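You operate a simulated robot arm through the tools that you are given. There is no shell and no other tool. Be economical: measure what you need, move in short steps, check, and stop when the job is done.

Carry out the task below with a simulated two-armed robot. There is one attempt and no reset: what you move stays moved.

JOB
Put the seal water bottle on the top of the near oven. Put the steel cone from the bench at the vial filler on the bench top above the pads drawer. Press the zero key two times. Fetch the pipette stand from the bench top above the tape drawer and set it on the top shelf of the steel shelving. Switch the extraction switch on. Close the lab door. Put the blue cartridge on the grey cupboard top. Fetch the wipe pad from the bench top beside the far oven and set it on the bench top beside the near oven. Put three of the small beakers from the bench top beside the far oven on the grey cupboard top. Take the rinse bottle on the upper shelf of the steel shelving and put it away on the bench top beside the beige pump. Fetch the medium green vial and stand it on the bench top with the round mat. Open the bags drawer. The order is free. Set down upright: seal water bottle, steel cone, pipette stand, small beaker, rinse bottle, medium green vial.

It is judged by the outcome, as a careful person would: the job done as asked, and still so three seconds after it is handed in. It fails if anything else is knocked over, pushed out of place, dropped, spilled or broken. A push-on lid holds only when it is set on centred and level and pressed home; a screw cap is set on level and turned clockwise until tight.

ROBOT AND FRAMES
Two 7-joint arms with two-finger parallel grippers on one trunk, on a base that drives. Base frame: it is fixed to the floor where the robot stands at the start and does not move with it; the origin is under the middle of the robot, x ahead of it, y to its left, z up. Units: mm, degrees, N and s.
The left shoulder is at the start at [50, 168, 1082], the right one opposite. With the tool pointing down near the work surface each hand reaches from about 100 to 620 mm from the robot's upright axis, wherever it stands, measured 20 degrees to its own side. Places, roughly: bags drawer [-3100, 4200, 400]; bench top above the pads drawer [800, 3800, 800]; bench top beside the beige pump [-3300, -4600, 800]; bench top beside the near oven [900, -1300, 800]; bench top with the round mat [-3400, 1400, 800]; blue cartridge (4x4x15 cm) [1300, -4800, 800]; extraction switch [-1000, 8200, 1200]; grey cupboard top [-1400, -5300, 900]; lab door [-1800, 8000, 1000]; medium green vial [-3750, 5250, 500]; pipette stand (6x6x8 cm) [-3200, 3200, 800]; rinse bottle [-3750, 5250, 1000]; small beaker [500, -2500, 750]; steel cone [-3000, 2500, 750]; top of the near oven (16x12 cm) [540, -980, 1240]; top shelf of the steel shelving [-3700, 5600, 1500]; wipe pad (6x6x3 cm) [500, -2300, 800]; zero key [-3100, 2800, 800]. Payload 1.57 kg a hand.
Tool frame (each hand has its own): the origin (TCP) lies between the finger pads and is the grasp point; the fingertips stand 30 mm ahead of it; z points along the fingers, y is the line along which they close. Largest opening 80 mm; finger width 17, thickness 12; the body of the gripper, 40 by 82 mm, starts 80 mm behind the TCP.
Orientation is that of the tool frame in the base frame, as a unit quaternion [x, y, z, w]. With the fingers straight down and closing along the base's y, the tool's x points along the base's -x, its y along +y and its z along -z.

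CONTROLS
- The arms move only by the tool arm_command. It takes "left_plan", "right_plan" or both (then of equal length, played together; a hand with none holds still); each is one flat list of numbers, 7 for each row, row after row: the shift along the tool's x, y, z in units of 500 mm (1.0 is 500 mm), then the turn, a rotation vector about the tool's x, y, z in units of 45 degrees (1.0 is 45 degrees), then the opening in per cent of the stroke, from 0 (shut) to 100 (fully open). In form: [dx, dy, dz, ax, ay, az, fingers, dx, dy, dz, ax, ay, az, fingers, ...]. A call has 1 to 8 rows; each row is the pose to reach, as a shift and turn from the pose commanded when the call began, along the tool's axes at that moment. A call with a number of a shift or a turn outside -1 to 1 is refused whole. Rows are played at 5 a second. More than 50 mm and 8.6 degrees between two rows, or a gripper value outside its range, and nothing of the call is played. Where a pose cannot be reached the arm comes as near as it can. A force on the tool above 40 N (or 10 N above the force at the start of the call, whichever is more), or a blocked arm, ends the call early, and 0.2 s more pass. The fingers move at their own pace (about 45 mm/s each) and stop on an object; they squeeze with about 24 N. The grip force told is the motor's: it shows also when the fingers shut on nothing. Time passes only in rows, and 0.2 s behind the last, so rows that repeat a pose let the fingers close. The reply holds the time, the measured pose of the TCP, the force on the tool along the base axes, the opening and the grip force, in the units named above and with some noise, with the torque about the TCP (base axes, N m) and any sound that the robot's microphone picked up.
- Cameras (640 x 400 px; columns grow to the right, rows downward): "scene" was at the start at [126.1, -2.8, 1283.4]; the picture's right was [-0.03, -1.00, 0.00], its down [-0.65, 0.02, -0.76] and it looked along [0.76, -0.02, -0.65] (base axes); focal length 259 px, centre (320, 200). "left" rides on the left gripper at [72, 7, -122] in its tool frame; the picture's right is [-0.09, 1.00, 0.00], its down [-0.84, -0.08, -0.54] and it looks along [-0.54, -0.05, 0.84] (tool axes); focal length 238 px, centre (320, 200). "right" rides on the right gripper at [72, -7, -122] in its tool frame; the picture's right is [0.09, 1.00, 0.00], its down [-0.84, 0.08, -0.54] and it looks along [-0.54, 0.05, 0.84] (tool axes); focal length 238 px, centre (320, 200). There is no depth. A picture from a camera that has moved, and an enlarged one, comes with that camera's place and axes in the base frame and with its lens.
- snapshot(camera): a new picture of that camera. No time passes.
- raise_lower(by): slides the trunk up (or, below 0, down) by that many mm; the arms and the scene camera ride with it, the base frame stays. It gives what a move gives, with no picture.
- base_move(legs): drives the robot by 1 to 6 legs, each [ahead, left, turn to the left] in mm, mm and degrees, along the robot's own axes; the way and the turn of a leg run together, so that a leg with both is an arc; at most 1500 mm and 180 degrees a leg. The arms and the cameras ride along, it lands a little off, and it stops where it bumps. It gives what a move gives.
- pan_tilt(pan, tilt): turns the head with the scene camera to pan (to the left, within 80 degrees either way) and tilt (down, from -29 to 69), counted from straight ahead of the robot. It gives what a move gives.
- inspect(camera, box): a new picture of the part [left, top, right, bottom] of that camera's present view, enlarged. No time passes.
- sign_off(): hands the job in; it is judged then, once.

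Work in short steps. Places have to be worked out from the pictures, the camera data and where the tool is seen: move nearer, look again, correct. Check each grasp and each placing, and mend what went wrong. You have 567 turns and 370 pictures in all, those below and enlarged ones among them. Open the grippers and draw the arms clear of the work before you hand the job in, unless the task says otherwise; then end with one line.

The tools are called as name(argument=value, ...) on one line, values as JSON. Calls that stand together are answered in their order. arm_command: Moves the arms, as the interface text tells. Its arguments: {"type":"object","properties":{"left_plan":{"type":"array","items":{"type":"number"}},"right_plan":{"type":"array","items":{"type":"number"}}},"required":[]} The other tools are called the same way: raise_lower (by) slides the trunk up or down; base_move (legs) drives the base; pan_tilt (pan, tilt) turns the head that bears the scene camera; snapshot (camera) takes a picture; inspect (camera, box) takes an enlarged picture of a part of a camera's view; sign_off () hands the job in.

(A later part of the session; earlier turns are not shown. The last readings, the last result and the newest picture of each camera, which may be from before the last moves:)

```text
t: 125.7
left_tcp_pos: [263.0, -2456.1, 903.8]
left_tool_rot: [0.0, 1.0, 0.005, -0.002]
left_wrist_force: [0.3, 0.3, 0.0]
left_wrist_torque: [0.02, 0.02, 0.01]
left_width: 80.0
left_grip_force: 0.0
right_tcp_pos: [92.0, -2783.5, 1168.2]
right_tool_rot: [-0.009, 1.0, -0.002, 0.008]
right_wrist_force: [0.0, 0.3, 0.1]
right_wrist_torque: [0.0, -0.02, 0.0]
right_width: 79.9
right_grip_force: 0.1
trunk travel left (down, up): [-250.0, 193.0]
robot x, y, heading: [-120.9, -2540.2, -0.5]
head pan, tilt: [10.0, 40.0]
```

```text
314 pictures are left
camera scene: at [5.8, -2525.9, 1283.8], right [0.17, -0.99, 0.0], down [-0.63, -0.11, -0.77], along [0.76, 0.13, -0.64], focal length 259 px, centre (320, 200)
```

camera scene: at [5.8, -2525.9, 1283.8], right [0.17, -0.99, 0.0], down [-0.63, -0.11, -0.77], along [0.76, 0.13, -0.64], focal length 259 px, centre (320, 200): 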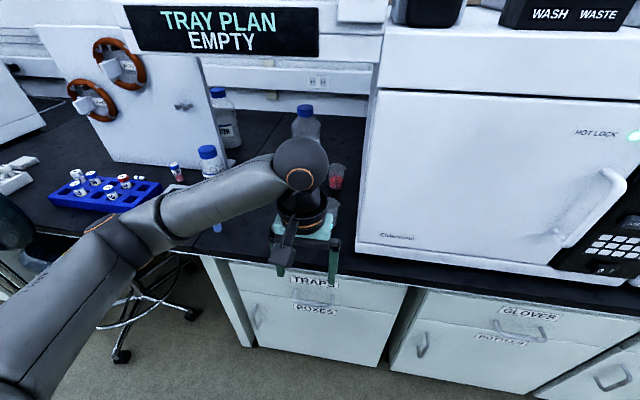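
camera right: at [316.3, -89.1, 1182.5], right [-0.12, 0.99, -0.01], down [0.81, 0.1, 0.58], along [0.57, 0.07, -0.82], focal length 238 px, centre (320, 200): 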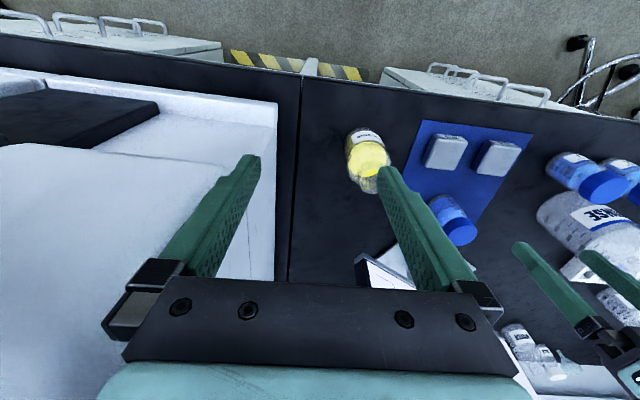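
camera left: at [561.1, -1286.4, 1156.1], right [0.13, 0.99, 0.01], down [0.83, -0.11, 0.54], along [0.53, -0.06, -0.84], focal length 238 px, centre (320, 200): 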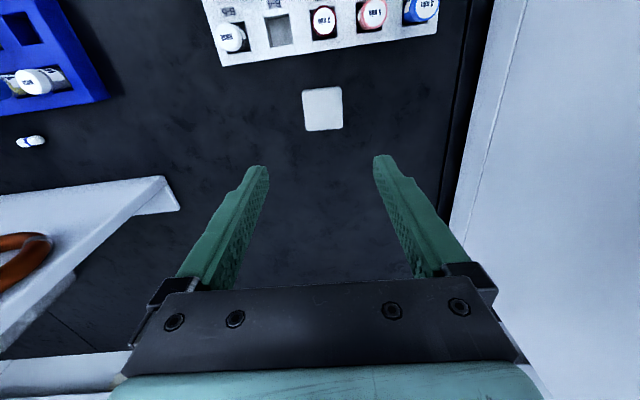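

base_move(legs=[[150, 0, 0.4]])

snapshot(camera="left")

snapshot(camera="scene")

```text
t: 127.1
left_tcp_pos: [412.5, -2452.0, 904.1]
left_tool_rot: [-0.006, 1.0, 0.004, -0.002]
left_wrist_force: [-0.2, 0.6, -0.5]
left_wrist_torque: [0.0, 0.01, -0.02]
left_width: 79.6
left_grip_force: 0.1
right_tcp_pos: [246.3, -2781.7, 1169.0]
right_tool_rot: [-0.015, 1.0, -0.002, 0.009]
right_wrist_force: [1.0, -0.9, -0.2]
right_wrist_torque: [0.01, 0.04, -0.03]
right_width: 80.2
right_grip_force: 0.0
trunk travel left (down, up): [-250.0, 193.0]
robot x, y, heading: [31.7, -2538.9, 0.2]
head pan, tilt: [10.0, 40.0]
```

```text
313 pictures are left
camera left: at [340.8, -2446.0, 1026.6], right [0.08, 1.0, 0.01], down [0.84, -0.07, 0.54], along [0.54, -0.04, -0.84], focal length 238 px, centre (320, 200)
```

left: 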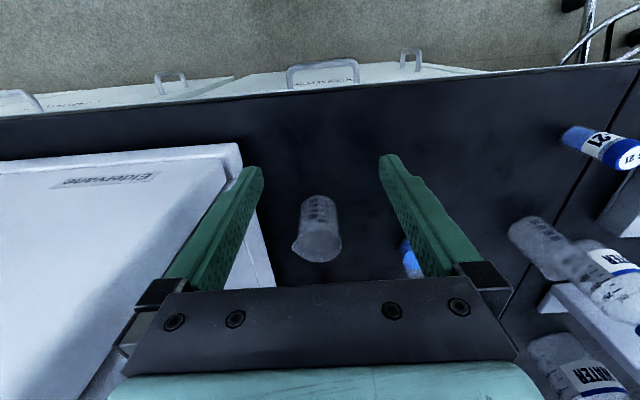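

```text
312 pictures are left
camera scene: at [155.6, -2524.5, 1283.8], right [0.18, -0.98, 0.0], down [-0.63, -0.11, -0.77], along [0.75, 0.14, -0.64], focal length 259 px, centre (320, 200)
```

scene: 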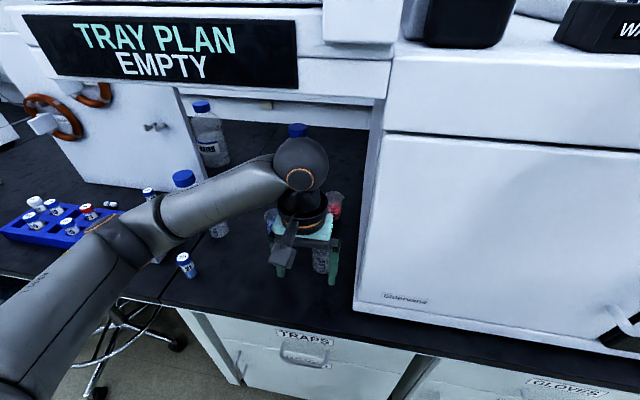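

Beaker at ≈(525,−2462), ~80 mm tall. I lower in front of it to z≈800, then slide forward with the fingers straddling it.

arm_command(left_plan=[0, -0.02, 0.07, 0, 0, 0, 100, 0, -0.022, 0.14, 0, 0, 0, 100, 0, -0.022, 0.208, 0, 0, 0, 100, -0.06, -0.022, 0.208, 0, 0, 0, 100])

snapshot(camera="left")

```text
t: 128.1
left_tcp_pos: [440.3, -2460.5, 801.3]
left_tool_rot: [-0.006, 1.0, 0.005, -0.001]
left_wrist_force: [0.1, -0.2, 0.3]
left_wrist_torque: [-0.03, -0.05, 0.0]
left_width: 80.1
left_grip_force: 0.0
right_tcp_pos: [245.2, -2780.9, 1168.9]
right_tool_rot: [-0.015, 1.0, -0.002, 0.01]
right_wrist_force: [-0.1, 0.0, 0.3]
right_wrist_torque: [-0.02, 0.01, 0.0]
right_width: 79.9
right_grip_force: 0.1
trunk travel left (down, up): [-250.0, 193.0]
robot x, y, heading: [26.0, -2543.2, 0.3]
head pan, tilt: [10.0, 40.0]
```

```text
311 pictures are left
camera left: at [368.9, -2455.2, 923.2], right [0.08, 1.0, 0.01], down [0.84, -0.07, 0.54], along [0.54, -0.04, -0.84], focal length 238 px, centre (320, 200)
```

left: 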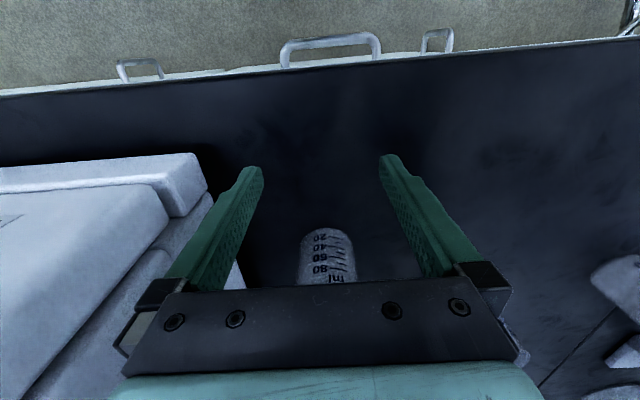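

Beaker centred at (528,−2461). Slide forward 87 mm and close.

arm_command(left_plan=[-0.08, 0, 0, 0, 0, 0, 100, -0.15, 0, 0, 0, 0, 0, 100, -0.174, 0, 0, 0, 0, 0, 100, -0.174, 0, 0, 0, 0, 0, 60, -0.174, 0, 0, 0, 0, 0, 30, -0.174, 0, 0, 0, 0, 0, 30, -0.174, 0, 0, 0, 0, 0, 30])

snapshot(camera="left")

```text
t: 129.7
left_tcp_pos: [529.1, -2458.8, 801.6]
left_tool_rot: [-0.006, 1.0, 0.003, -0.002]
left_wrist_force: [1.0, -0.3, 0.0]
left_wrist_torque: [-0.02, -0.01, 0.0]
left_width: 50.0
left_grip_force: 24.1
right_tcp_pos: [245.4, -2781.1, 1170.0]
right_tool_rot: [-0.014, 1.0, -0.002, 0.011]
right_wrist_force: [0.2, 0.5, 0.5]
right_wrist_torque: [0.0, -0.01, 0.01]
right_width: 79.9
right_grip_force: 0.1
trunk travel left (down, up): [-250.0, 193.0]
robot x, y, heading: [29.0, -2536.8, 0.2]
head pan, tilt: [10.0, 40.0]
```

```text
310 pictures are left
camera left: at [456.8, -2453.4, 922.9], right [0.08, 1.0, 0.01], down [0.84, -0.07, 0.54], along [0.54, -0.04, -0.84], focal length 238 px, centre (320, 200)
```

left: 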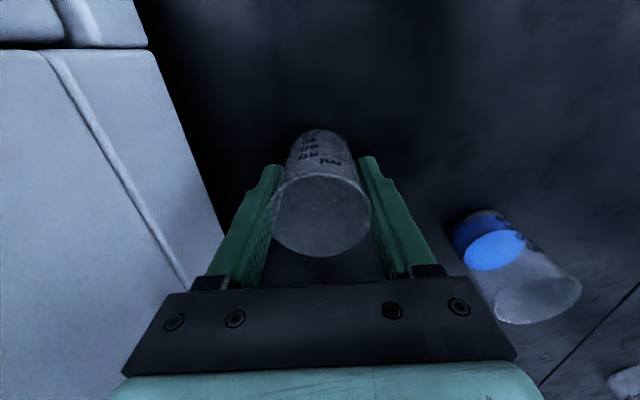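

Gripped (50 mm). Lift a little, withdraw toward the robot.

arm_command(left_plan=[0, 0, -0.04, 0, 0, 0, 30, 0.06, 0, -0.08, 0, 0, 0, 30, 0.14, 0, -0.12, 0, 0, 0, 30, 0.22, 0, -0.16, 0, 0, 0, 30, 0.3, 0.04, -0.2, 0, 0, 0, 30])

base_move(legs=[[-200, 0, 0], [0, 480, 0]])

pan_tilt(pan=0, tilt=40)

snapshot(camera="scene")

```text
t: 130.9
left_tcp_pos: [377.3, -2440.6, 899.1]
left_tool_rot: [-0.006, 1.0, 0.004, -0.002]
left_wrist_force: [-0.2, -0.3, 0.8]
left_wrist_torque: [-0.01, -0.02, 0.0]
left_width: 50.1
left_grip_force: 23.9
right_tcp_pos: [244.3, -2781.7, 1168.9]
right_tool_rot: [-0.015, 1.0, -0.003, 0.009]
right_wrist_force: [0.0, 0.0, -0.2]
right_wrist_torque: [-0.04, 0.02, -0.01]
right_width: 80.3
right_grip_force: 0.0
trunk travel left (down, up): [-250.0, 193.0]
robot x, y, heading: [29.8, -2540.2, 0.0]
head pan, tilt: [10.0, 40.0]
```

```text
t: 136.9
left_tcp_pos: [172.7, -1954.8, 899.4]
left_tool_rot: [-0.008, 1.0, 0.004, -0.002]
left_wrist_force: [-0.5, 0.3, 0.0]
left_wrist_torque: [-0.01, 0.02, -0.01]
left_width: 50.1
left_grip_force: 24.2
right_tcp_pos: [41.0, -2297.0, 1168.5]
right_tool_rot: [-0.017, 1.0, -0.003, 0.009]
right_wrist_force: [0.2, 0.1, -0.3]
right_wrist_torque: [0.0, -0.02, 0.02]
right_width: 80.0
right_grip_force: 0.1
trunk travel left (down, up): [-250.0, 193.0]
robot x, y, heading: [-176.7, -2056.7, 0.4]
head pan, tilt: [10.0, 40.0]
```

```text
t: 137.6
left_tcp_pos: [173.9, -1956.1, 899.4]
left_tool_rot: [-0.008, 1.0, 0.004, -0.002]
left_wrist_force: [-0.6, -1.0, -1.2]
left_wrist_torque: [-0.01, 0.03, 0.01]
left_width: 50.0
left_grip_force: 24.3
right_tcp_pos: [39.9, -2296.0, 1168.9]
right_tool_rot: [-0.018, 1.0, -0.002, 0.009]
right_wrist_force: [0.2, -0.1, -0.3]
right_wrist_torque: [0.02, 0.0, 0.02]
right_width: 79.6
right_grip_force: 0.2
trunk travel left (down, up): [-250.0, 193.0]
robot x, y, heading: [-175.6, -2054.4, 0.5]
head pan, tilt: [0.0, 40.0]
```

```text
309 pictures are left
camera scene: at [-48.9, -2055.6, 1283.9], right [0.01, -1.0, 0.0], down [-0.64, -0.01, -0.77], along [0.77, 0.01, -0.64], focal length 259 px, centre (320, 200)
```

scene: 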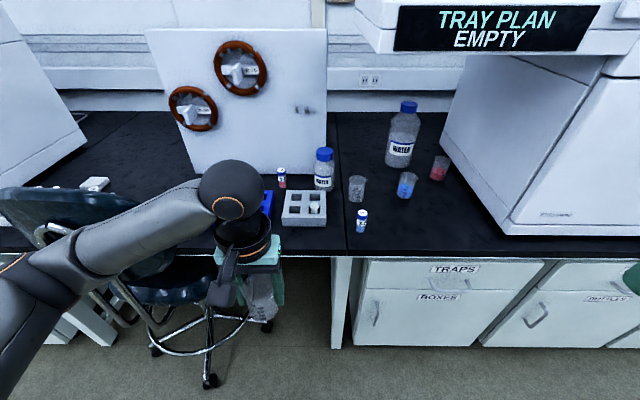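

I raise/retract the left hand with its beaker, and lower the right hand for the left empty beaker, then position at y≈−2110.

arm_command(left_plan=[0.02, 0, -0.04, 0, 0, 0, 30, 0.04, 0, -0.08, 0, 0, 0, 30, 0.05, 0, -0.12, 0, 0, 0, 30, 0.06, 0, -0.16, 0, 0, 0, 30, 0.06, 0, -0.16, 0, 0, 0, 30, 0.06, 0, -0.16, 0, 0, 0, 30], right_plan=[-0.06, 0.02, 0.06, 0, 0, 0.01, 100, -0.12, 0.04, 0.13, 0, 0, 0.02, 100, -0.16, 0.06, 0.21, 0, 0, 0.04, 100, -0.18, 0.08, 0.3, 0, 0, 0.04, 100, -0.18, 0.1, 0.39, 0, 0, 0.04, 100, -0.18, 0.1, 0.48, 0, 0, 0.04, 100])

base_move(legs=[[0, -60, 0], [190, 0, 0]])

snapshot(camera="right")

snapshot(camera="scene")

```text
t: 139.0
left_tcp_pos: [145.9, -1957.2, 979.4]
left_tool_rot: [-0.009, 1.0, 0.005, -0.002]
left_wrist_force: [0.5, -0.3, -1.3]
left_wrist_torque: [0.01, 0.0, 0.01]
left_width: 50.4
left_grip_force: 24.1
right_tcp_pos: [130.8, -2244.7, 929.6]
right_tool_rot: [-0.001, 1.0, -0.003, 0.009]
right_wrist_force: [-0.2, -1.0, 0.2]
right_wrist_torque: [-0.02, 0.0, 0.02]
right_width: 80.2
right_grip_force: 0.1
trunk travel left (down, up): [-250.0, 193.0]
robot x, y, heading: [-177.6, -2055.1, 0.5]
head pan, tilt: [0.0, 40.0]
```

```text
t: 141.4
left_tcp_pos: [335.5, -2014.6, 979.9]
left_tool_rot: [-0.011, 1.0, 0.004, -0.002]
left_wrist_force: [-0.2, -0.4, -0.8]
left_wrist_torque: [0.01, -0.01, 0.01]
left_width: 50.3
left_grip_force: 23.6
right_tcp_pos: [321.7, -2301.9, 930.0]
right_tool_rot: [-0.004, 1.0, -0.002, 0.009]
right_wrist_force: [-0.1, 0.7, -0.4]
right_wrist_torque: [-0.04, 0.03, 0.04]
right_width: 79.8
right_grip_force: 0.1
trunk travel left (down, up): [-250.0, 193.0]
robot x, y, heading: [14.1, -2115.6, 0.6]
head pan, tilt: [0.0, 40.0]
```

```text
308 pictures are left
camera right: at [246.5, -2310.0, 1051.3], right [-0.1, 0.99, -0.01], down [0.83, 0.09, 0.56], along [0.55, 0.05, -0.83], focal length 238 px, centre (320, 200)
```

right: 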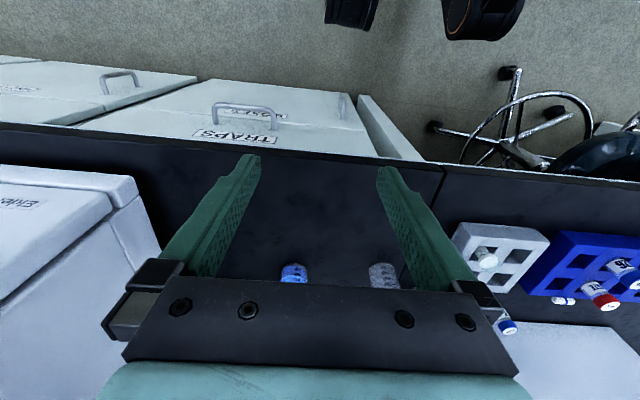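

```text
307 pictures are left
camera scene: at [141.0, -2114.5, 1283.8], right [0.01, -1.0, 0.0], down [-0.64, -0.01, -0.77], along [0.77, 0.01, -0.64], focal length 259 px, centre (320, 200)
```

scene: 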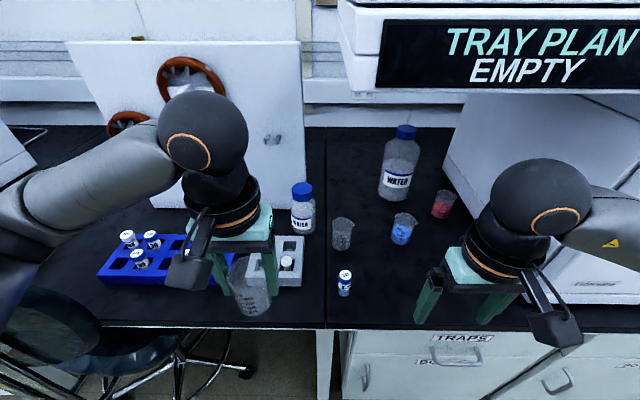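

Left empty beaker at ≈(588,−2164). Bring the right hand over toward it at z≈880, above the small vial.

arm_command(right_plan=[-0.054, 0.07, 0.015, 0, 0, 0, 100, -0.108, 0.14, 0.03, 0, 0, 0, 100, -0.162, 0.21, 0.045, 0, 0, 0, 100, -0.216, 0.276, 0.06, 0, 0, 0, 100, -0.3, 0.276, 0.08, 0, 0, 0, 100, -0.36, 0.276, 0.09, 0, 0, 0, 100])

snapshot(camera="right")

snapshot(camera="scene")

```text
t: 142.8
left_tcp_pos: [334.6, -2016.5, 979.6]
left_tool_rot: [-0.011, 1.0, 0.005, -0.002]
left_wrist_force: [0.4, -0.6, -0.4]
left_wrist_torque: [-0.02, 0.01, 0.01]
left_width: 50.1
left_grip_force: 23.8
right_tcp_pos: [501.8, -2162.2, 885.6]
right_tool_rot: [-0.005, 1.0, -0.002, 0.009]
right_wrist_force: [-0.8, -0.1, 0.1]
right_wrist_torque: [0.01, 0.01, -0.02]
right_width: 79.9
right_grip_force: 0.0
trunk travel left (down, up): [-250.0, 193.0]
robot x, y, heading: [13.9, -2114.1, 1.1]
head pan, tilt: [0.0, 40.0]
```

```text
306 pictures are left
camera right: at [426.9, -2169.8, 1006.9], right [-0.1, 0.99, -0.01], down [0.83, 0.09, 0.56], along [0.56, 0.05, -0.83], focal length 238 px, centre (320, 200)
```

right: 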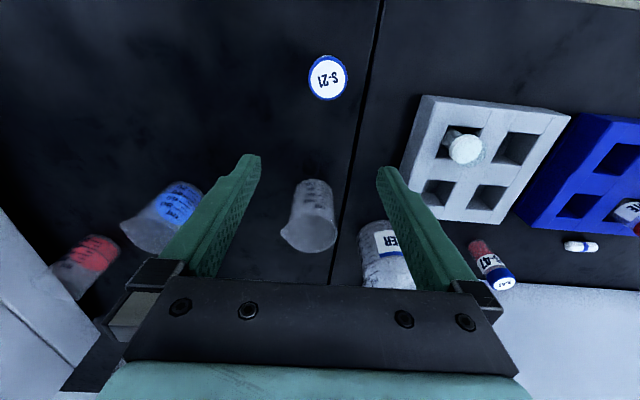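

```text
305 pictures are left
camera scene: at [140.8, -2114.5, 1283.8], right [0.01, -1.0, 0.0], down [-0.64, -0.01, -0.77], along [0.77, 0.01, -0.64], focal length 259 px, centre (320, 200)
```

scene: 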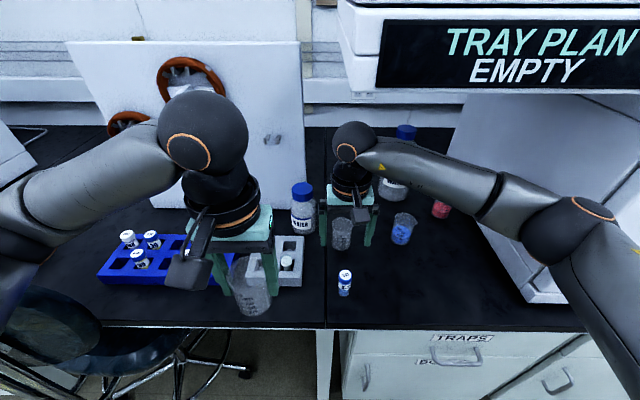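

Axis ≈(589,−2164). Move over at slightly reduced opening (clearing the water bottle) and look.

arm_command(right_plan=[-0.09, -0.002, 0, 0, 0, 0, 86, -0.174, -0.004, 0, 0, 0, 0, 86])

snapshot(camera="right")

```text
t: 143.4
left_tcp_pos: [334.7, -2014.9, 979.4]
left_tool_rot: [-0.011, 1.0, 0.004, -0.002]
left_wrist_force: [0.6, -0.1, -0.4]
left_wrist_torque: [-0.03, 0.0, -0.01]
left_width: 50.1
left_grip_force: 24.7
right_tcp_pos: [589.0, -2165.1, 888.7]
right_tool_rot: [-0.006, 1.0, -0.002, 0.01]
right_wrist_force: [0.8, -0.3, 0.0]
right_wrist_torque: [-0.01, 0.03, -0.04]
right_width: 69.1
right_grip_force: 0.1
trunk travel left (down, up): [-250.0, 193.0]
robot x, y, heading: [14.1, -2118.4, 1.1]
head pan, tilt: [0.0, 40.0]
```

```text
304 pictures are left
camera right: at [513.8, -2173.0, 1009.6], right [-0.1, 0.99, -0.01], down [0.83, 0.09, 0.56], along [0.56, 0.05, -0.83], focal length 238 px, centre (320, 200)
```

right: 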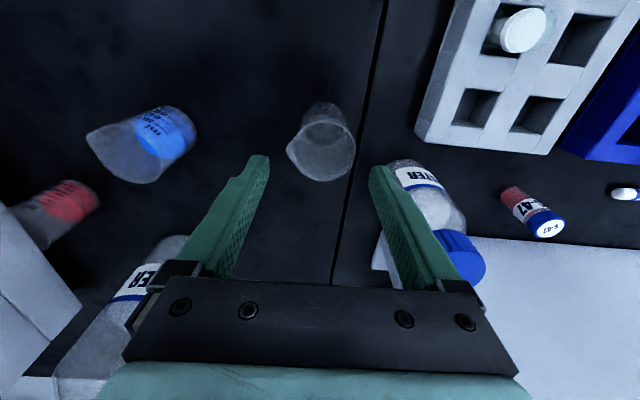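

Well aligned. Descend to z≈802 and close.

arm_command(right_plan=[0, 0, 0.08, 0, 0, 0, 86, 0, 0, 0.14, 0, 0, 0, 86, 0, 0, 0.174, 0, 0, 0, 86, 0, 0, 0.174, 0, 0, 0, 50, 0, 0, 0.174, 0, 0, 0, 30, 0, 0, 0.174, 0, 0, 0, 30])

snapshot(camera="right")

```text
t: 144.8
left_tcp_pos: [334.1, -2015.3, 980.5]
left_tool_rot: [-0.011, 1.0, 0.004, -0.002]
left_wrist_force: [0.1, 0.2, -0.5]
left_wrist_torque: [-0.02, -0.01, 0.02]
left_width: 50.2
left_grip_force: 23.9
right_tcp_pos: [589.2, -2163.4, 802.6]
right_tool_rot: [-0.004, 1.0, -0.003, 0.009]
right_wrist_force: [0.3, 0.1, 0.5]
right_wrist_torque: [-0.01, -0.04, 0.01]
right_width: 50.1
right_grip_force: 24.2
trunk travel left (down, up): [-250.0, 193.0]
robot x, y, heading: [17.2, -2115.3, 0.8]
head pan, tilt: [0.0, 40.0]
```

```text
303 pictures are left
camera right: at [514.4, -2171.3, 924.2], right [-0.1, 0.99, -0.01], down [0.83, 0.09, 0.56], along [0.55, 0.05, -0.83], focal length 238 px, centre (320, 200)
```

right: 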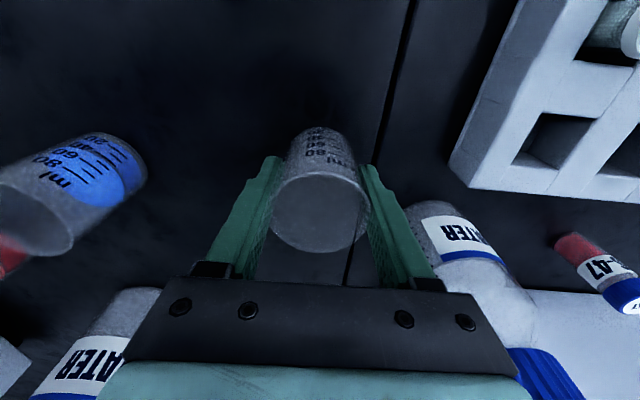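

Gripped. Lift, then retreat diagonally away from the S-21 vial.

arm_command(right_plan=[0, 0, -0.06, 0, 0, 0, 30, 0, 0, -0.14, 0, 0, 0, 30, 0.03, -0.07, -0.16, 0, 0, 0, 30, 0.08, -0.14, -0.16, 0, 0, 0, 30, 0.16, -0.17, -0.16, 0, 0, 0, 30, 0.25, -0.19, -0.17, 0, 0, 0, 30, 0.34, -0.2, -0.18, 0, 0, 0, 30, 0.42, -0.2, -0.2, 0, 0, 0, 30])

snapshot(camera="scene")

```text
t: 146.6
left_tcp_pos: [334.1, -2015.9, 979.0]
left_tool_rot: [-0.011, 1.0, 0.004, -0.001]
left_wrist_force: [-0.4, -1.0, -1.1]
left_wrist_torque: [-0.01, -0.01, 0.0]
left_width: 50.1
left_grip_force: 23.7
right_tcp_pos: [377.1, -2264.4, 900.2]
right_tool_rot: [-0.003, 1.0, -0.002, 0.009]
right_wrist_force: [0.6, 0.6, -0.4]
right_wrist_torque: [0.02, 0.0, -0.01]
right_width: 49.9
right_grip_force: 23.6
trunk travel left (down, up): [-250.0, 193.0]
robot x, y, heading: [12.4, -2115.3, 0.9]
head pan, tilt: [0.0, 40.0]
```

```text
302 pictures are left
camera scene: at [140.4, -2114.5, 1283.9], right [0.02, -1.0, 0.0], down [-0.64, -0.01, -0.77], along [0.77, 0.01, -0.64], focal length 259 px, centre (320, 200)
```

scene: 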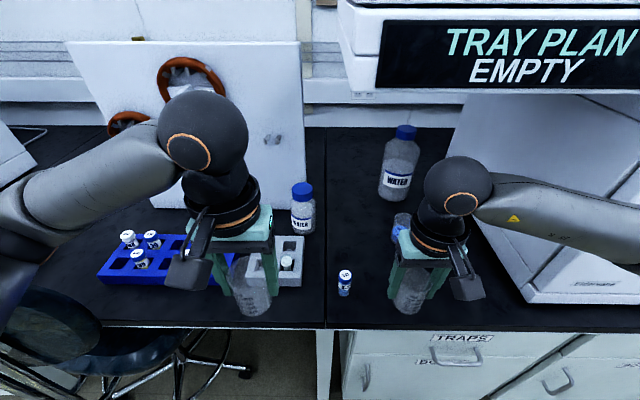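

Both beakers held. Back off, turn to face the south wall and drive toward the grey cupboard.

base_move(legs=[[-550, 0, 0], [0, 0, -91], [1400, 0, 0], [0, -870, 0]])

pan_tilt(pan=0, tilt=15)

snapshot(camera="scene")

```text
t: 167.5
left_tcp_pos: [-1243.4, -3841.5, 980.7]
left_tool_rot: [0.689, 0.725, 0.004, 0.002]
left_wrist_force: [0.3, 0.6, -1.0]
left_wrist_torque: [0.0, 0.01, 0.01]
left_width: 50.2
left_grip_force: 23.6
right_tcp_pos: [-1490.4, -3892.4, 899.2]
right_tool_rot: [0.694, 0.72, -0.009, 0.005]
right_wrist_force: [0.2, 0.0, -0.5]
right_wrist_torque: [0.03, -0.02, 0.01]
right_width: 50.5
right_grip_force: 23.5
trunk travel left (down, up): [-250.0, 193.0]
robot x, y, heading: [-1353.0, -3524.2, -87.6]
head pan, tilt: [0.0, 40.0]
```

```text
t: 168.4
left_tcp_pos: [-1243.8, -3841.0, 980.0]
left_tool_rot: [0.689, 0.725, 0.005, 0.001]
left_wrist_force: [-0.5, 0.4, -0.2]
left_wrist_torque: [0.0, -0.03, -0.03]
left_width: 50.4
left_grip_force: 23.3
right_tcp_pos: [-1491.3, -3892.6, 899.4]
right_tool_rot: [0.694, 0.72, -0.008, 0.005]
right_wrist_force: [-0.6, -0.4, -0.7]
right_wrist_torque: [0.01, 0.02, -0.04]
right_width: 50.4
right_grip_force: 24.0
trunk travel left (down, up): [-250.0, 193.0]
robot x, y, heading: [-1352.5, -3526.6, -87.7]
head pan, tilt: [0.0, 15.0]
```

```text
301 pictures are left
camera scene: at [-1345.3, -3658.3, 1323.4], right [-1.0, -0.04, 0.0], down [-0.01, 0.26, -0.97], along [0.04, -0.96, -0.26], focal length 259 px, centre (320, 200)
```

scene: 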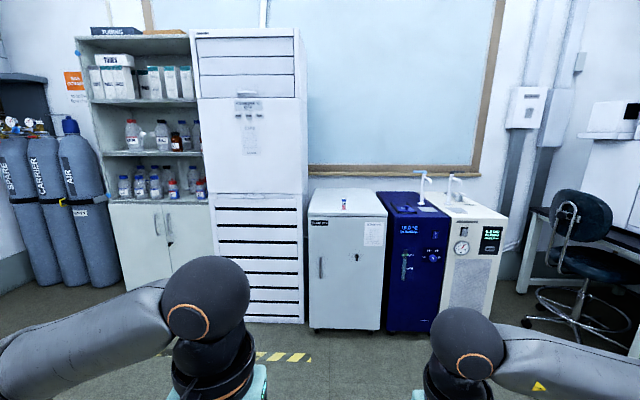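

Grey cupboard found: top spans x ≈ −1225…−1640 from y ≈ −4925 backward, with a vial in the middle. I raise both hands above its top and drive closer.

arm_command(left_plan=[0, 0, -0.06, 0, 0, 0, 30, 0, 0, -0.12, 0, 0, 0, 30, 0, 0, -0.14, 0, 0, 0, 30, 0, 0, -0.14, 0, 0, 0, 30], right_plan=[0, 0, -0.08, 0, 0, 0, 30, 0, 0, -0.16, 0, 0, 0, 30, 0, 0, -0.24, 0, 0, 0, 30, 0, 0, -0.3, 0, 0, 0, 30])

base_move(legs=[[0, 0, -2.3], [950, -80, 0]])

pan_tilt(pan=0, tilt=35)

snapshot(camera="scene")

```text
t: 169.4
left_tcp_pos: [-1244.3, -3841.1, 1048.8]
left_tool_rot: [0.689, 0.725, 0.004, 0.001]
left_wrist_force: [0.2, 0.2, -0.1]
left_wrist_torque: [0.01, 0.02, 0.01]
left_width: 50.1
left_grip_force: 23.9
right_tcp_pos: [-1490.6, -3891.3, 1051.6]
right_tool_rot: [0.694, 0.72, -0.008, 0.003]
right_wrist_force: [-0.4, -0.7, -0.7]
right_wrist_torque: [0.01, -0.04, -0.02]
right_width: 50.2
right_grip_force: 23.8
trunk travel left (down, up): [-250.0, 193.0]
robot x, y, heading: [-1351.8, -3526.3, -87.5]
head pan, tilt: [0.0, 15.0]
```

```text
t: 174.7
left_tcp_pos: [-1337.8, -4786.8, 1049.2]
left_tool_rot: [0.704, 0.71, 0.004, 0.002]
left_wrist_force: [0.3, 0.2, -0.6]
left_wrist_torque: [0.02, -0.02, 0.01]
left_width: 50.2
left_grip_force: 23.8
right_tcp_pos: [-1583.8, -4827.8, 1051.6]
right_tool_rot: [0.709, 0.705, -0.009, 0.004]
right_wrist_force: [-1.3, 0.2, -0.6]
right_wrist_torque: [0.01, 0.0, -0.04]
right_width: 50.0
right_grip_force: 23.9
trunk travel left (down, up): [-250.0, 193.0]
robot x, y, heading: [-1432.4, -4466.9, -90.2]
head pan, tilt: [0.0, 15.0]
```

```text
t: 175.6
left_tcp_pos: [-1338.8, -4787.3, 1049.7]
left_tool_rot: [0.705, 0.709, 0.004, 0.001]
left_wrist_force: [-0.5, -0.6, 0.0]
left_wrist_torque: [0.01, 0.03, 0.01]
left_width: 50.1
left_grip_force: 24.4
right_tcp_pos: [-1584.1, -4826.4, 1051.1]
right_tool_rot: [0.71, 0.704, -0.008, 0.005]
right_wrist_force: [0.3, -0.1, -0.6]
right_wrist_torque: [-0.01, 0.04, -0.02]
right_width: 50.2
right_grip_force: 24.2
trunk travel left (down, up): [-250.0, 193.0]
robot x, y, heading: [-1432.3, -4466.6, -89.8]
head pan, tilt: [0.0, 35.0]
```

```text
300 pictures are left
camera scene: at [-1429.7, -4595.3, 1291.5], right [-1.0, 0.0, 0.0], down [0.0, 0.57, -0.82], along [0.0, -0.82, -0.57], focal length 259 px, centre (320, 200)
```

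scene: 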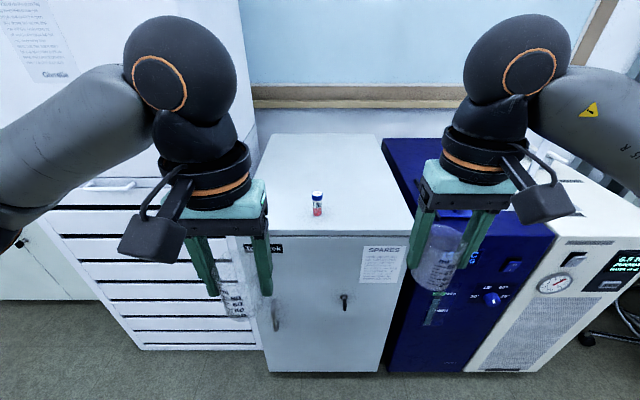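

Cupboard front edge y≈−5026, x −1240…−1640; a tall unit stands to its left so the left forearm needs care. Drive ahead 98, extend the left hand to ≈(−1330,−5085).

base_move(legs=[[98, 0, 0]])

arm_command(left_plan=[-0.09, 0, 0, 0, 0, 0, 30, -0.18, 0.01, 0, 0, 0, 0, 30, -0.27, 0.01, 0, 0, 0, 0, 30, -0.36, 0.01, 0, 0, 0, 0, 30, -0.4, 0.01, 0, 0, 0, 0, 30])

snapshot(camera="left")

snapshot(camera="scene")

```text
t: 176.7
left_tcp_pos: [-1336.5, -4885.5, 1049.2]
left_tool_rot: [0.704, 0.71, 0.004, 0.003]
left_wrist_force: [-0.2, 0.0, -1.4]
left_wrist_torque: [0.03, 0.0, 0.01]
left_width: 49.9
left_grip_force: 24.1
right_tcp_pos: [-1582.7, -4925.2, 1050.8]
right_tool_rot: [0.708, 0.706, -0.008, 0.004]
right_wrist_force: [0.5, 0.4, -0.3]
right_wrist_torque: [0.0, 0.0, 0.0]
right_width: 50.0
right_grip_force: 24.4
trunk travel left (down, up): [-250.0, 193.0]
robot x, y, heading: [-1429.4, -4560.5, -89.9]
head pan, tilt: [0.0, 35.0]
```

```text
t: 177.9
left_tcp_pos: [-1328.0, -5085.1, 1049.5]
left_tool_rot: [0.704, 0.71, 0.004, 0.001]
left_wrist_force: [-1.0, 0.1, -0.3]
left_wrist_torque: [-0.01, 0.02, 0.01]
left_width: 50.2
left_grip_force: 24.6
right_tcp_pos: [-1584.3, -4924.4, 1050.8]
right_tool_rot: [0.709, 0.705, -0.009, 0.005]
right_wrist_force: [-0.3, -0.6, -0.1]
right_wrist_torque: [-0.01, 0.01, 0.01]
right_width: 50.1
right_grip_force: 23.5
trunk travel left (down, up): [-250.0, 193.0]
robot x, y, heading: [-1431.3, -4567.6, -89.8]
head pan, tilt: [0.0, 35.0]
```

```text
299 pictures are left
camera left: at [-1323.3, -5013.6, 1171.5], right [1.0, -0.08, 0.01], down [-0.08, -0.84, 0.54], along [-0.04, -0.54, -0.84], focal length 238 px, centre (320, 200)
```

left: 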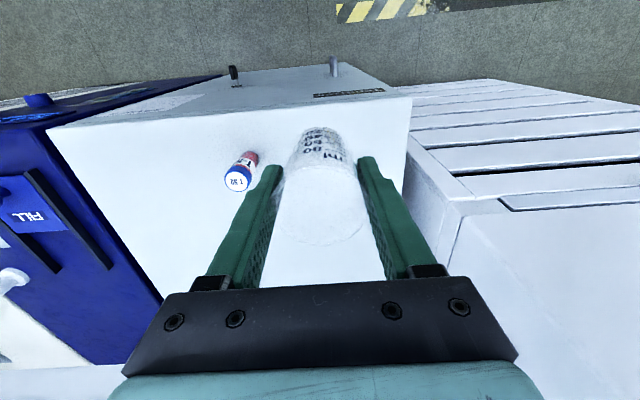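

```text
298 pictures are left
camera scene: at [-1429.5, -4692.7, 1291.4], right [-1.0, 0.0, 0.0], down [0.0, 0.57, -0.82], along [0.0, -0.82, -0.57], focal length 259 px, centre (320, 200)
```

scene: 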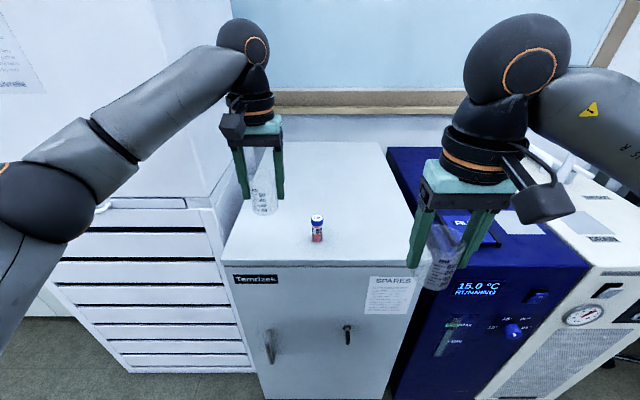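

Two views put the cupboard top at about z≈850, front edge y≈−5075, so I drive 75 mm further before lowering.

base_move(legs=[[75, 0, 0]])

arm_command(left_plan=[0, 0, 0.08, 0, 0, 0, 30, 0, 0, 0.16, 0, 0, 0, 30])

snapshot(camera="left")

snapshot(camera="scene")

```text
t: 178.9
left_tcp_pos: [-1328.3, -5161.4, 1047.7]
left_tool_rot: [0.704, 0.71, 0.004, 0.001]
left_wrist_force: [0.2, -0.3, -0.7]
left_wrist_torque: [0.0, 0.01, -0.01]
left_width: 50.3
left_grip_force: 24.4
right_tcp_pos: [-1582.9, -4998.7, 1052.0]
right_tool_rot: [0.709, 0.705, -0.008, 0.005]
right_wrist_force: [0.0, -0.6, 0.1]
right_wrist_torque: [0.04, 0.02, 0.01]
right_width: 49.9
right_grip_force: 24.4
trunk travel left (down, up): [-250.0, 193.0]
robot x, y, heading: [-1432.4, -4638.9, -90.0]
head pan, tilt: [0.0, 35.0]
```

```text
t: 179.5
left_tcp_pos: [-1328.0, -5160.2, 970.9]
left_tool_rot: [0.704, 0.71, 0.003, 0.002]
left_wrist_force: [0.6, -1.0, -0.5]
left_wrist_torque: [0.01, 0.03, 0.03]
left_width: 50.1
left_grip_force: 23.6
right_tcp_pos: [-1582.9, -5000.0, 1051.6]
right_tool_rot: [0.709, 0.705, -0.009, 0.004]
right_wrist_force: [0.1, -0.4, -0.9]
right_wrist_torque: [0.03, 0.02, -0.01]
right_width: 50.2
right_grip_force: 24.1
trunk travel left (down, up): [-250.0, 193.0]
robot x, y, heading: [-1433.6, -4639.0, -90.0]
head pan, tilt: [0.0, 35.0]
```

```text
297 pictures are left
camera left: at [-1322.8, -5087.3, 1093.2], right [1.0, -0.08, 0.01], down [-0.07, -0.84, 0.54], along [-0.04, -0.54, -0.84], focal length 238 px, centre (320, 200)
```

left: 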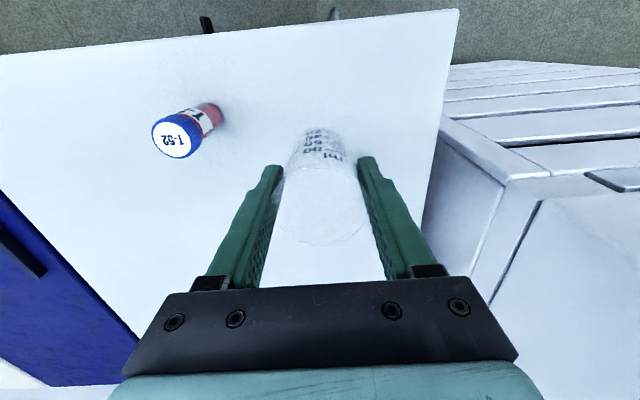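

```text
296 pictures are left
camera scene: at [-1429.4, -4766.8, 1291.5], right [-1.0, 0.0, 0.0], down [0.0, 0.57, -0.82], along [0.0, -0.82, -0.57], focal length 259 px, centre (320, 200)
```

scene: 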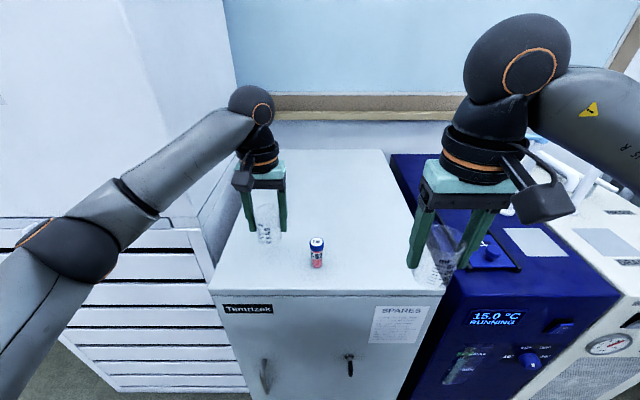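

Good margins. Lower stepwise until contact.

arm_command(left_plan=[0, 0, 0.05, 0, 0, 0, 30, 0, 0, 0.08, 0, 0, 0, 30, 0, 0, 0.1, 0, 0, 0, 30])

inspect(camera="scene", box=[200, 150, 360, 310])

```text
t: 180.3
left_tcp_pos: [-1326.7, -5159.5, 923.9]
left_tool_rot: [0.703, 0.711, 0.001, 0.003]
left_wrist_force: [2.6, -1.6, 16.1]
left_wrist_torque: [-0.09, 0.14, 0.12]
left_width: 51.0
left_grip_force: 24.2
right_tcp_pos: [-1583.8, -4997.4, 1051.6]
right_tool_rot: [0.709, 0.705, -0.01, 0.005]
right_wrist_force: [-0.7, 0.2, -0.2]
right_wrist_torque: [0.02, -0.02, -0.01]
right_width: 50.0
right_grip_force: 23.8
trunk travel left (down, up): [-250.0, 193.0]
robot x, y, heading: [-1429.7, -4638.5, -89.8]
head pan, tilt: [0.0, 35.0]
```

```text
2.50 times, centred on (280, 230) of scene
camera zoom: at [-1429.3, -4765.0, 1292.1], right [-1.0, 0.0, 0.0], down [0.0, 0.57, -0.82], along [0.0, -0.82, -0.57], focal length 646 px, centre (420, 125)
```

zoom: 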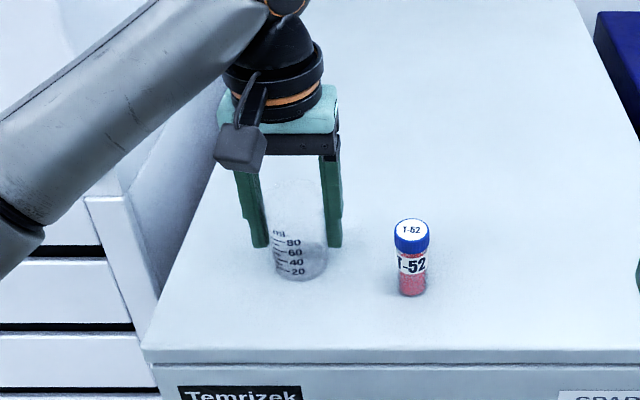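

Contact at 924. Ease, open, lift.

arm_command(left_plan=[0, 0, -0.005, 0, 0, 0, 30, 0, 0, -0.005, 0, 0, 0, 75, 0, 0, -0.005, 0, 0, 0, 90, 0, 0, -0.005, 0, 0, 0, 90, 0, 0, -0.06, 0, 0, 0, 90, 0, 0, -0.14, 0, 0, 0, 90, 0, 0, -0.22, 0, 0, 0, 90])

snapshot(camera="scene")

```text
t: 181.9
left_tcp_pos: [-1326.4, -5159.9, 1029.5]
left_tool_rot: [0.704, 0.71, 0.004, 0.002]
left_wrist_force: [0.0, 0.0, -0.5]
left_wrist_torque: [-0.03, -0.01, -0.02]
left_width: 71.9
left_grip_force: 0.1
right_tcp_pos: [-1583.7, -4997.6, 1052.1]
right_tool_rot: [0.708, 0.706, -0.009, 0.005]
right_wrist_force: [-0.7, 0.4, 0.2]
right_wrist_torque: [-0.02, 0.0, 0.01]
right_width: 50.0
right_grip_force: 24.1
trunk travel left (down, up): [-250.0, 193.0]
robot x, y, heading: [-1427.4, -4638.8, -89.9]
head pan, tilt: [0.0, 35.0]
```

```text
294 pictures are left
camera scene: at [-1429.6, -4766.2, 1291.4], right [-1.0, 0.0, 0.0], down [0.0, 0.57, -0.82], along [0.0, -0.82, -0.57], focal length 259 px, centre (320, 200)
```

scene: 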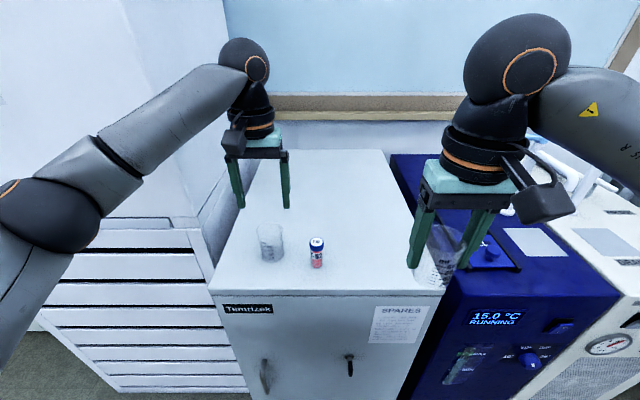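

Beaker A stands. Now the right hand: extend to ≈(−1545,−5215).

arm_command(right_plan=[-0.08, 0.02, 0, 0, 0, 0, 30, -0.17, 0.04, 0, 0, 0, 0, 30, -0.26, 0.06, 0, 0, 0, 0, 30, -0.35, 0.08, 0, 0, 0, 0, 30, -0.434, 0.08, 0.02, 0, 0, 0, 30, -0.434, 0.08, 0.1, 0, 0, 0, 30, -0.434, 0.08, 0.16, 0, 0, 0, 30])

snapshot(camera="right")

snapshot(camera="scene")

```text
t: 183.5
left_tcp_pos: [-1326.4, -5159.3, 1028.5]
left_tool_rot: [0.704, 0.71, 0.005, 0.003]
left_wrist_force: [0.2, -0.5, -0.8]
left_wrist_torque: [-0.01, 0.0, -0.02]
left_width: 71.8
left_grip_force: 0.1
right_tcp_pos: [-1546.0, -5215.8, 976.2]
right_tool_rot: [0.709, 0.705, -0.008, 0.005]
right_wrist_force: [0.5, 0.6, -0.6]
right_wrist_torque: [0.0, 0.02, -0.01]
right_width: 50.5
right_grip_force: 24.1
trunk travel left (down, up): [-250.0, 193.0]
robot x, y, heading: [-1432.7, -4639.7, -89.9]
head pan, tilt: [0.0, 35.0]
```

```text
293 pictures are left
camera right: at [-1552.9, -5142.9, 1097.0], right [1.0, 0.09, -0.01], down [0.08, -0.83, 0.56], along [0.04, -0.56, -0.83], focal length 238 px, centre (320, 200)
```

right: 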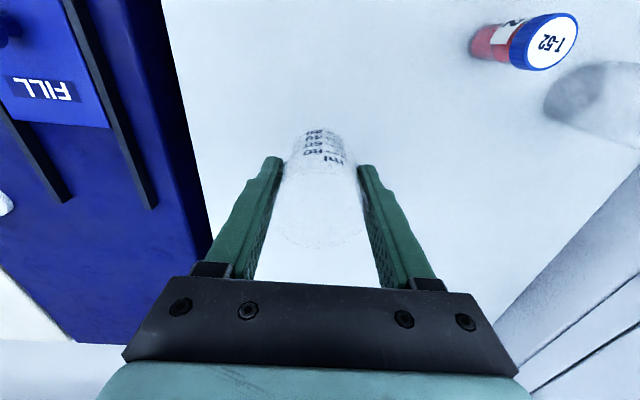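

```text
292 pictures are left
camera scene: at [-1429.5, -4766.7, 1291.4], right [-1.0, 0.0, 0.0], down [0.0, 0.57, -0.82], along [0.0, -0.82, -0.57], focal length 259 px, centre (320, 200)
```

scene: 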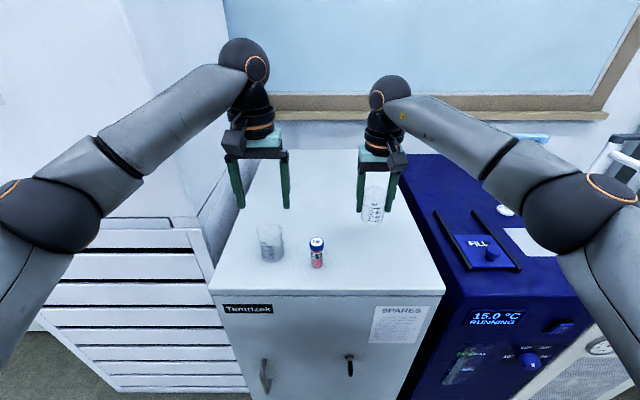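

Clear. Lower 50 mm to contact.

arm_command(right_plan=[0, 0, 0.06, 0, 0, 0, 30, 0, 0, 0.09, 0, 0, 0, 30, 0, 0, 0.1, 0, 0, 0, 30, 0, 0, 0.106, 0, 0, 0, 30])

```text
t: 184.5
left_tcp_pos: [-1325.1, -5159.6, 1027.3]
left_tool_rot: [0.704, 0.71, 0.004, 0.002]
left_wrist_force: [0.3, -0.6, -0.4]
left_wrist_torque: [0.0, -0.02, -0.03]
left_width: 72.0
left_grip_force: 0.0
right_tcp_pos: [-1546.4, -5216.4, 922.9]
right_tool_rot: [0.709, 0.705, -0.009, 0.005]
right_wrist_force: [0.7, 1.3, -0.7]
right_wrist_torque: [0.02, 0.04, -0.03]
right_width: 50.1
right_grip_force: 24.0
trunk travel left (down, up): [-250.0, 193.0]
robot x, y, heading: [-1431.0, -4639.4, -90.0]
head pan, tilt: [0.0, 35.0]
```

arm_command(right_plan=[0, 0, 0.004, 0, 0, 0, 30, 0, 0, 0.008, 0, 0, 0, 30])

```text
t: 185.1
left_tcp_pos: [-1324.9, -5158.9, 1029.9]
left_tool_rot: [0.704, 0.71, 0.003, 0.003]
left_wrist_force: [1.0, 0.8, -0.6]
left_wrist_torque: [0.0, 0.01, 0.0]
left_width: 72.2
left_grip_force: 0.1
right_tcp_pos: [-1545.3, -5217.3, 921.7]
right_tool_rot: [0.709, 0.705, -0.01, 0.007]
right_wrist_force: [-2.0, 4.0, 15.4]
right_wrist_torque: [0.15, -0.13, -0.02]
right_width: 50.4
right_grip_force: 23.6
trunk travel left (down, up): [-250.0, 193.0]
robot x, y, heading: [-1433.0, -4638.7, -89.9]
head pan, tilt: [0.0, 35.0]
```

Contact. Open and lift the right hand; retract both.

arm_command(right_plan=[0, 0, -0.003, 0, 0, 0, 30, 0, 0, -0.003, 0, 0, 0, 75, 0, 0, -0.003, 0, 0, 0, 90, 0, 0, -0.003, 0, 0, 0, 90, 0, 0, -0.06, 0, 0, 0, 90, 0, 0, -0.14, 0, 0, 0, 90, 0, 0, -0.2, 0, 0, 0, 90])

snapshot(camera="scene")

```text
t: 186.7
left_tcp_pos: [-1326.4, -5160.8, 1027.9]
left_tool_rot: [0.704, 0.71, 0.004, 0.003]
left_wrist_force: [-0.3, -0.4, -0.8]
left_wrist_torque: [0.03, 0.0, -0.02]
left_width: 71.7
left_grip_force: 0.1
right_tcp_pos: [-1545.5, -5218.3, 1020.1]
right_tool_rot: [0.709, 0.705, -0.008, 0.004]
right_wrist_force: [-0.4, -0.3, -0.7]
right_wrist_torque: [0.01, 0.01, 0.0]
right_width: 72.1
right_grip_force: 0.0
trunk travel left (down, up): [-250.0, 193.0]
robot x, y, heading: [-1433.9, -4638.4, -90.0]
head pan, tilt: [0.0, 35.0]
```

```text
291 pictures are left
camera scene: at [-1429.3, -4766.3, 1291.4], right [-1.0, 0.0, 0.0], down [0.0, 0.57, -0.82], along [0.0, -0.82, -0.57], focal length 259 px, centre (320, 200)
```

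scene: 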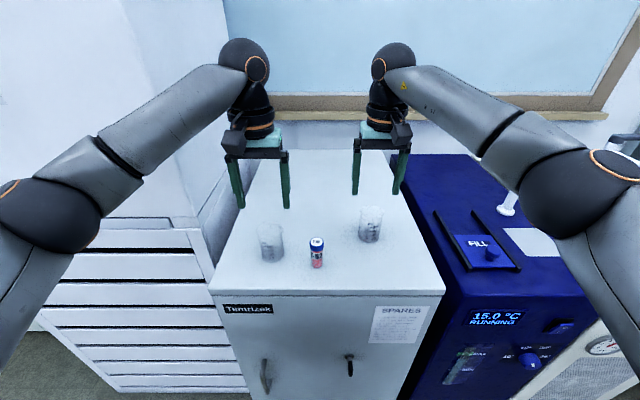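

Both beakers stand on the cupboard. Next the blue cartridge: retract the hands, back off, turn to face +x and look.

base_move(legs=[[-450, 0, 0]])

arm_command(left_plan=[0.09, 0, 0, 0, 0, 0, 100, 0.18, 0, 0, 0, 0, 0, 100, 0.27, 0, 0, 0, 0, 0, 100, 0.34, 0, 0, 0, 0, 0, 100, 0.34, 0, 0, 0, 0, 0, 100], right_plan=[0.09, 0, 0, 0, 0, 0, 100, 0.18, 0, 0, 0, 0, 0, 100, 0.27, 0, 0, 0, 0, 0, 100, 0.36, -0.02, 0, 0, 0, 0, 100, 0.44, -0.04, 0, 0, 0, 0, 100])

base_move(legs=[[0, 0, 90], [1300, 0, 0]])

pan_tilt(pan=-15, tilt=15)

snapshot(camera="scene")

```text
t: 189.4
left_tcp_pos: [-1323.5, -4713.9, 1028.4]
left_tool_rot: [0.701, 0.713, 0.003, 0.003]
left_wrist_force: [-0.1, 0.0, -0.5]
left_wrist_torque: [0.0, -0.02, -0.03]
left_width: 72.2
left_grip_force: 0.2
right_tcp_pos: [-1542.1, -4773.3, 1019.9]
right_tool_rot: [0.706, 0.708, -0.009, 0.005]
right_wrist_force: [-0.4, -0.7, -0.1]
right_wrist_torque: [0.0, -0.01, -0.02]
right_width: 72.3
right_grip_force: 0.1
trunk travel left (down, up): [-250.0, 193.0]
robot x, y, heading: [-1431.2, -4188.9, -89.3]
head pan, tilt: [0.0, 35.0]
```

```text
t: 190.6
left_tcp_pos: [-1324.0, -4546.2, 1028.4]
left_tool_rot: [0.701, 0.713, 0.005, 0.002]
left_wrist_force: [0.2, -0.7, -0.2]
left_wrist_torque: [0.0, -0.03, 0.0]
left_width: 80.1
left_grip_force: 0.0
right_tcp_pos: [-1563.8, -4552.7, 1015.3]
right_tool_rot: [0.706, 0.708, -0.009, 0.005]
right_wrist_force: [0.9, -0.6, 0.2]
right_wrist_torque: [0.02, 0.0, 0.0]
right_width: 79.8
right_grip_force: 0.0
trunk travel left (down, up): [-250.0, 193.0]
robot x, y, heading: [-1430.7, -4193.5, -89.3]
head pan, tilt: [0.0, 35.0]
```

```text
t: 200.9
left_tcp_pos: [219.8, -4124.0, 1028.2]
left_tool_rot: [0.004, 1.0, 0.004, -0.002]
left_wrist_force: [0.3, -0.3, 0.0]
left_wrist_torque: [-0.02, 0.01, 0.04]
left_width: 79.6
left_grip_force: 0.0
right_tcp_pos: [221.2, -4362.7, 1016.0]
right_tool_rot: [0.011, 1.0, -0.002, 0.01]
right_wrist_force: [-0.1, -1.0, 0.5]
right_wrist_torque: [-0.02, 0.0, -0.01]
right_width: 79.9
right_grip_force: 0.0
trunk travel left (down, up): [-250.0, 193.0]
robot x, y, heading: [-134.4, -4223.3, -1.0]
head pan, tilt: [0.0, 35.0]
```

```text
t: 201.7
left_tcp_pos: [219.4, -4124.8, 1028.7]
left_tool_rot: [0.003, 1.0, 0.004, -0.001]
left_wrist_force: [-0.2, -0.2, 0.4]
left_wrist_torque: [-0.01, -0.02, 0.0]
left_width: 79.6
left_grip_force: 0.3
right_tcp_pos: [220.9, -4362.8, 1014.6]
right_tool_rot: [0.01, 1.0, -0.003, 0.01]
right_wrist_force: [0.2, -0.6, -0.8]
right_wrist_torque: [0.03, -0.01, -0.02]
right_width: 79.9
right_grip_force: 0.2
trunk travel left (down, up): [-250.0, 193.0]
robot x, y, heading: [-136.2, -4224.8, -0.6]
head pan, tilt: [-15.0, 15.0]
```

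```text
290 pictures are left
camera scene: at [-4.4, -4251.5, 1323.4], right [-0.27, -0.96, 0.0], down [-0.25, 0.07, -0.97], along [0.93, -0.26, -0.26], focal length 259 px, centre (320, 200)
```

scene: 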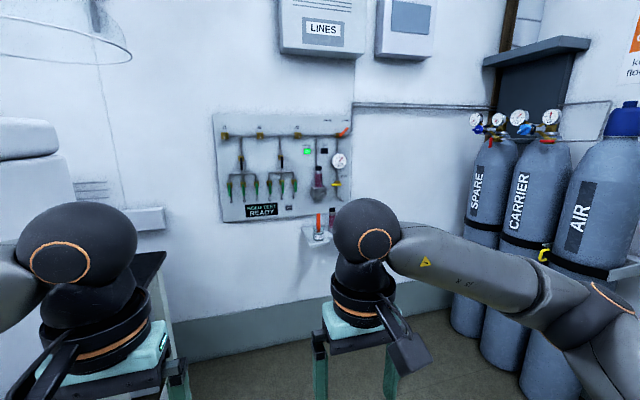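

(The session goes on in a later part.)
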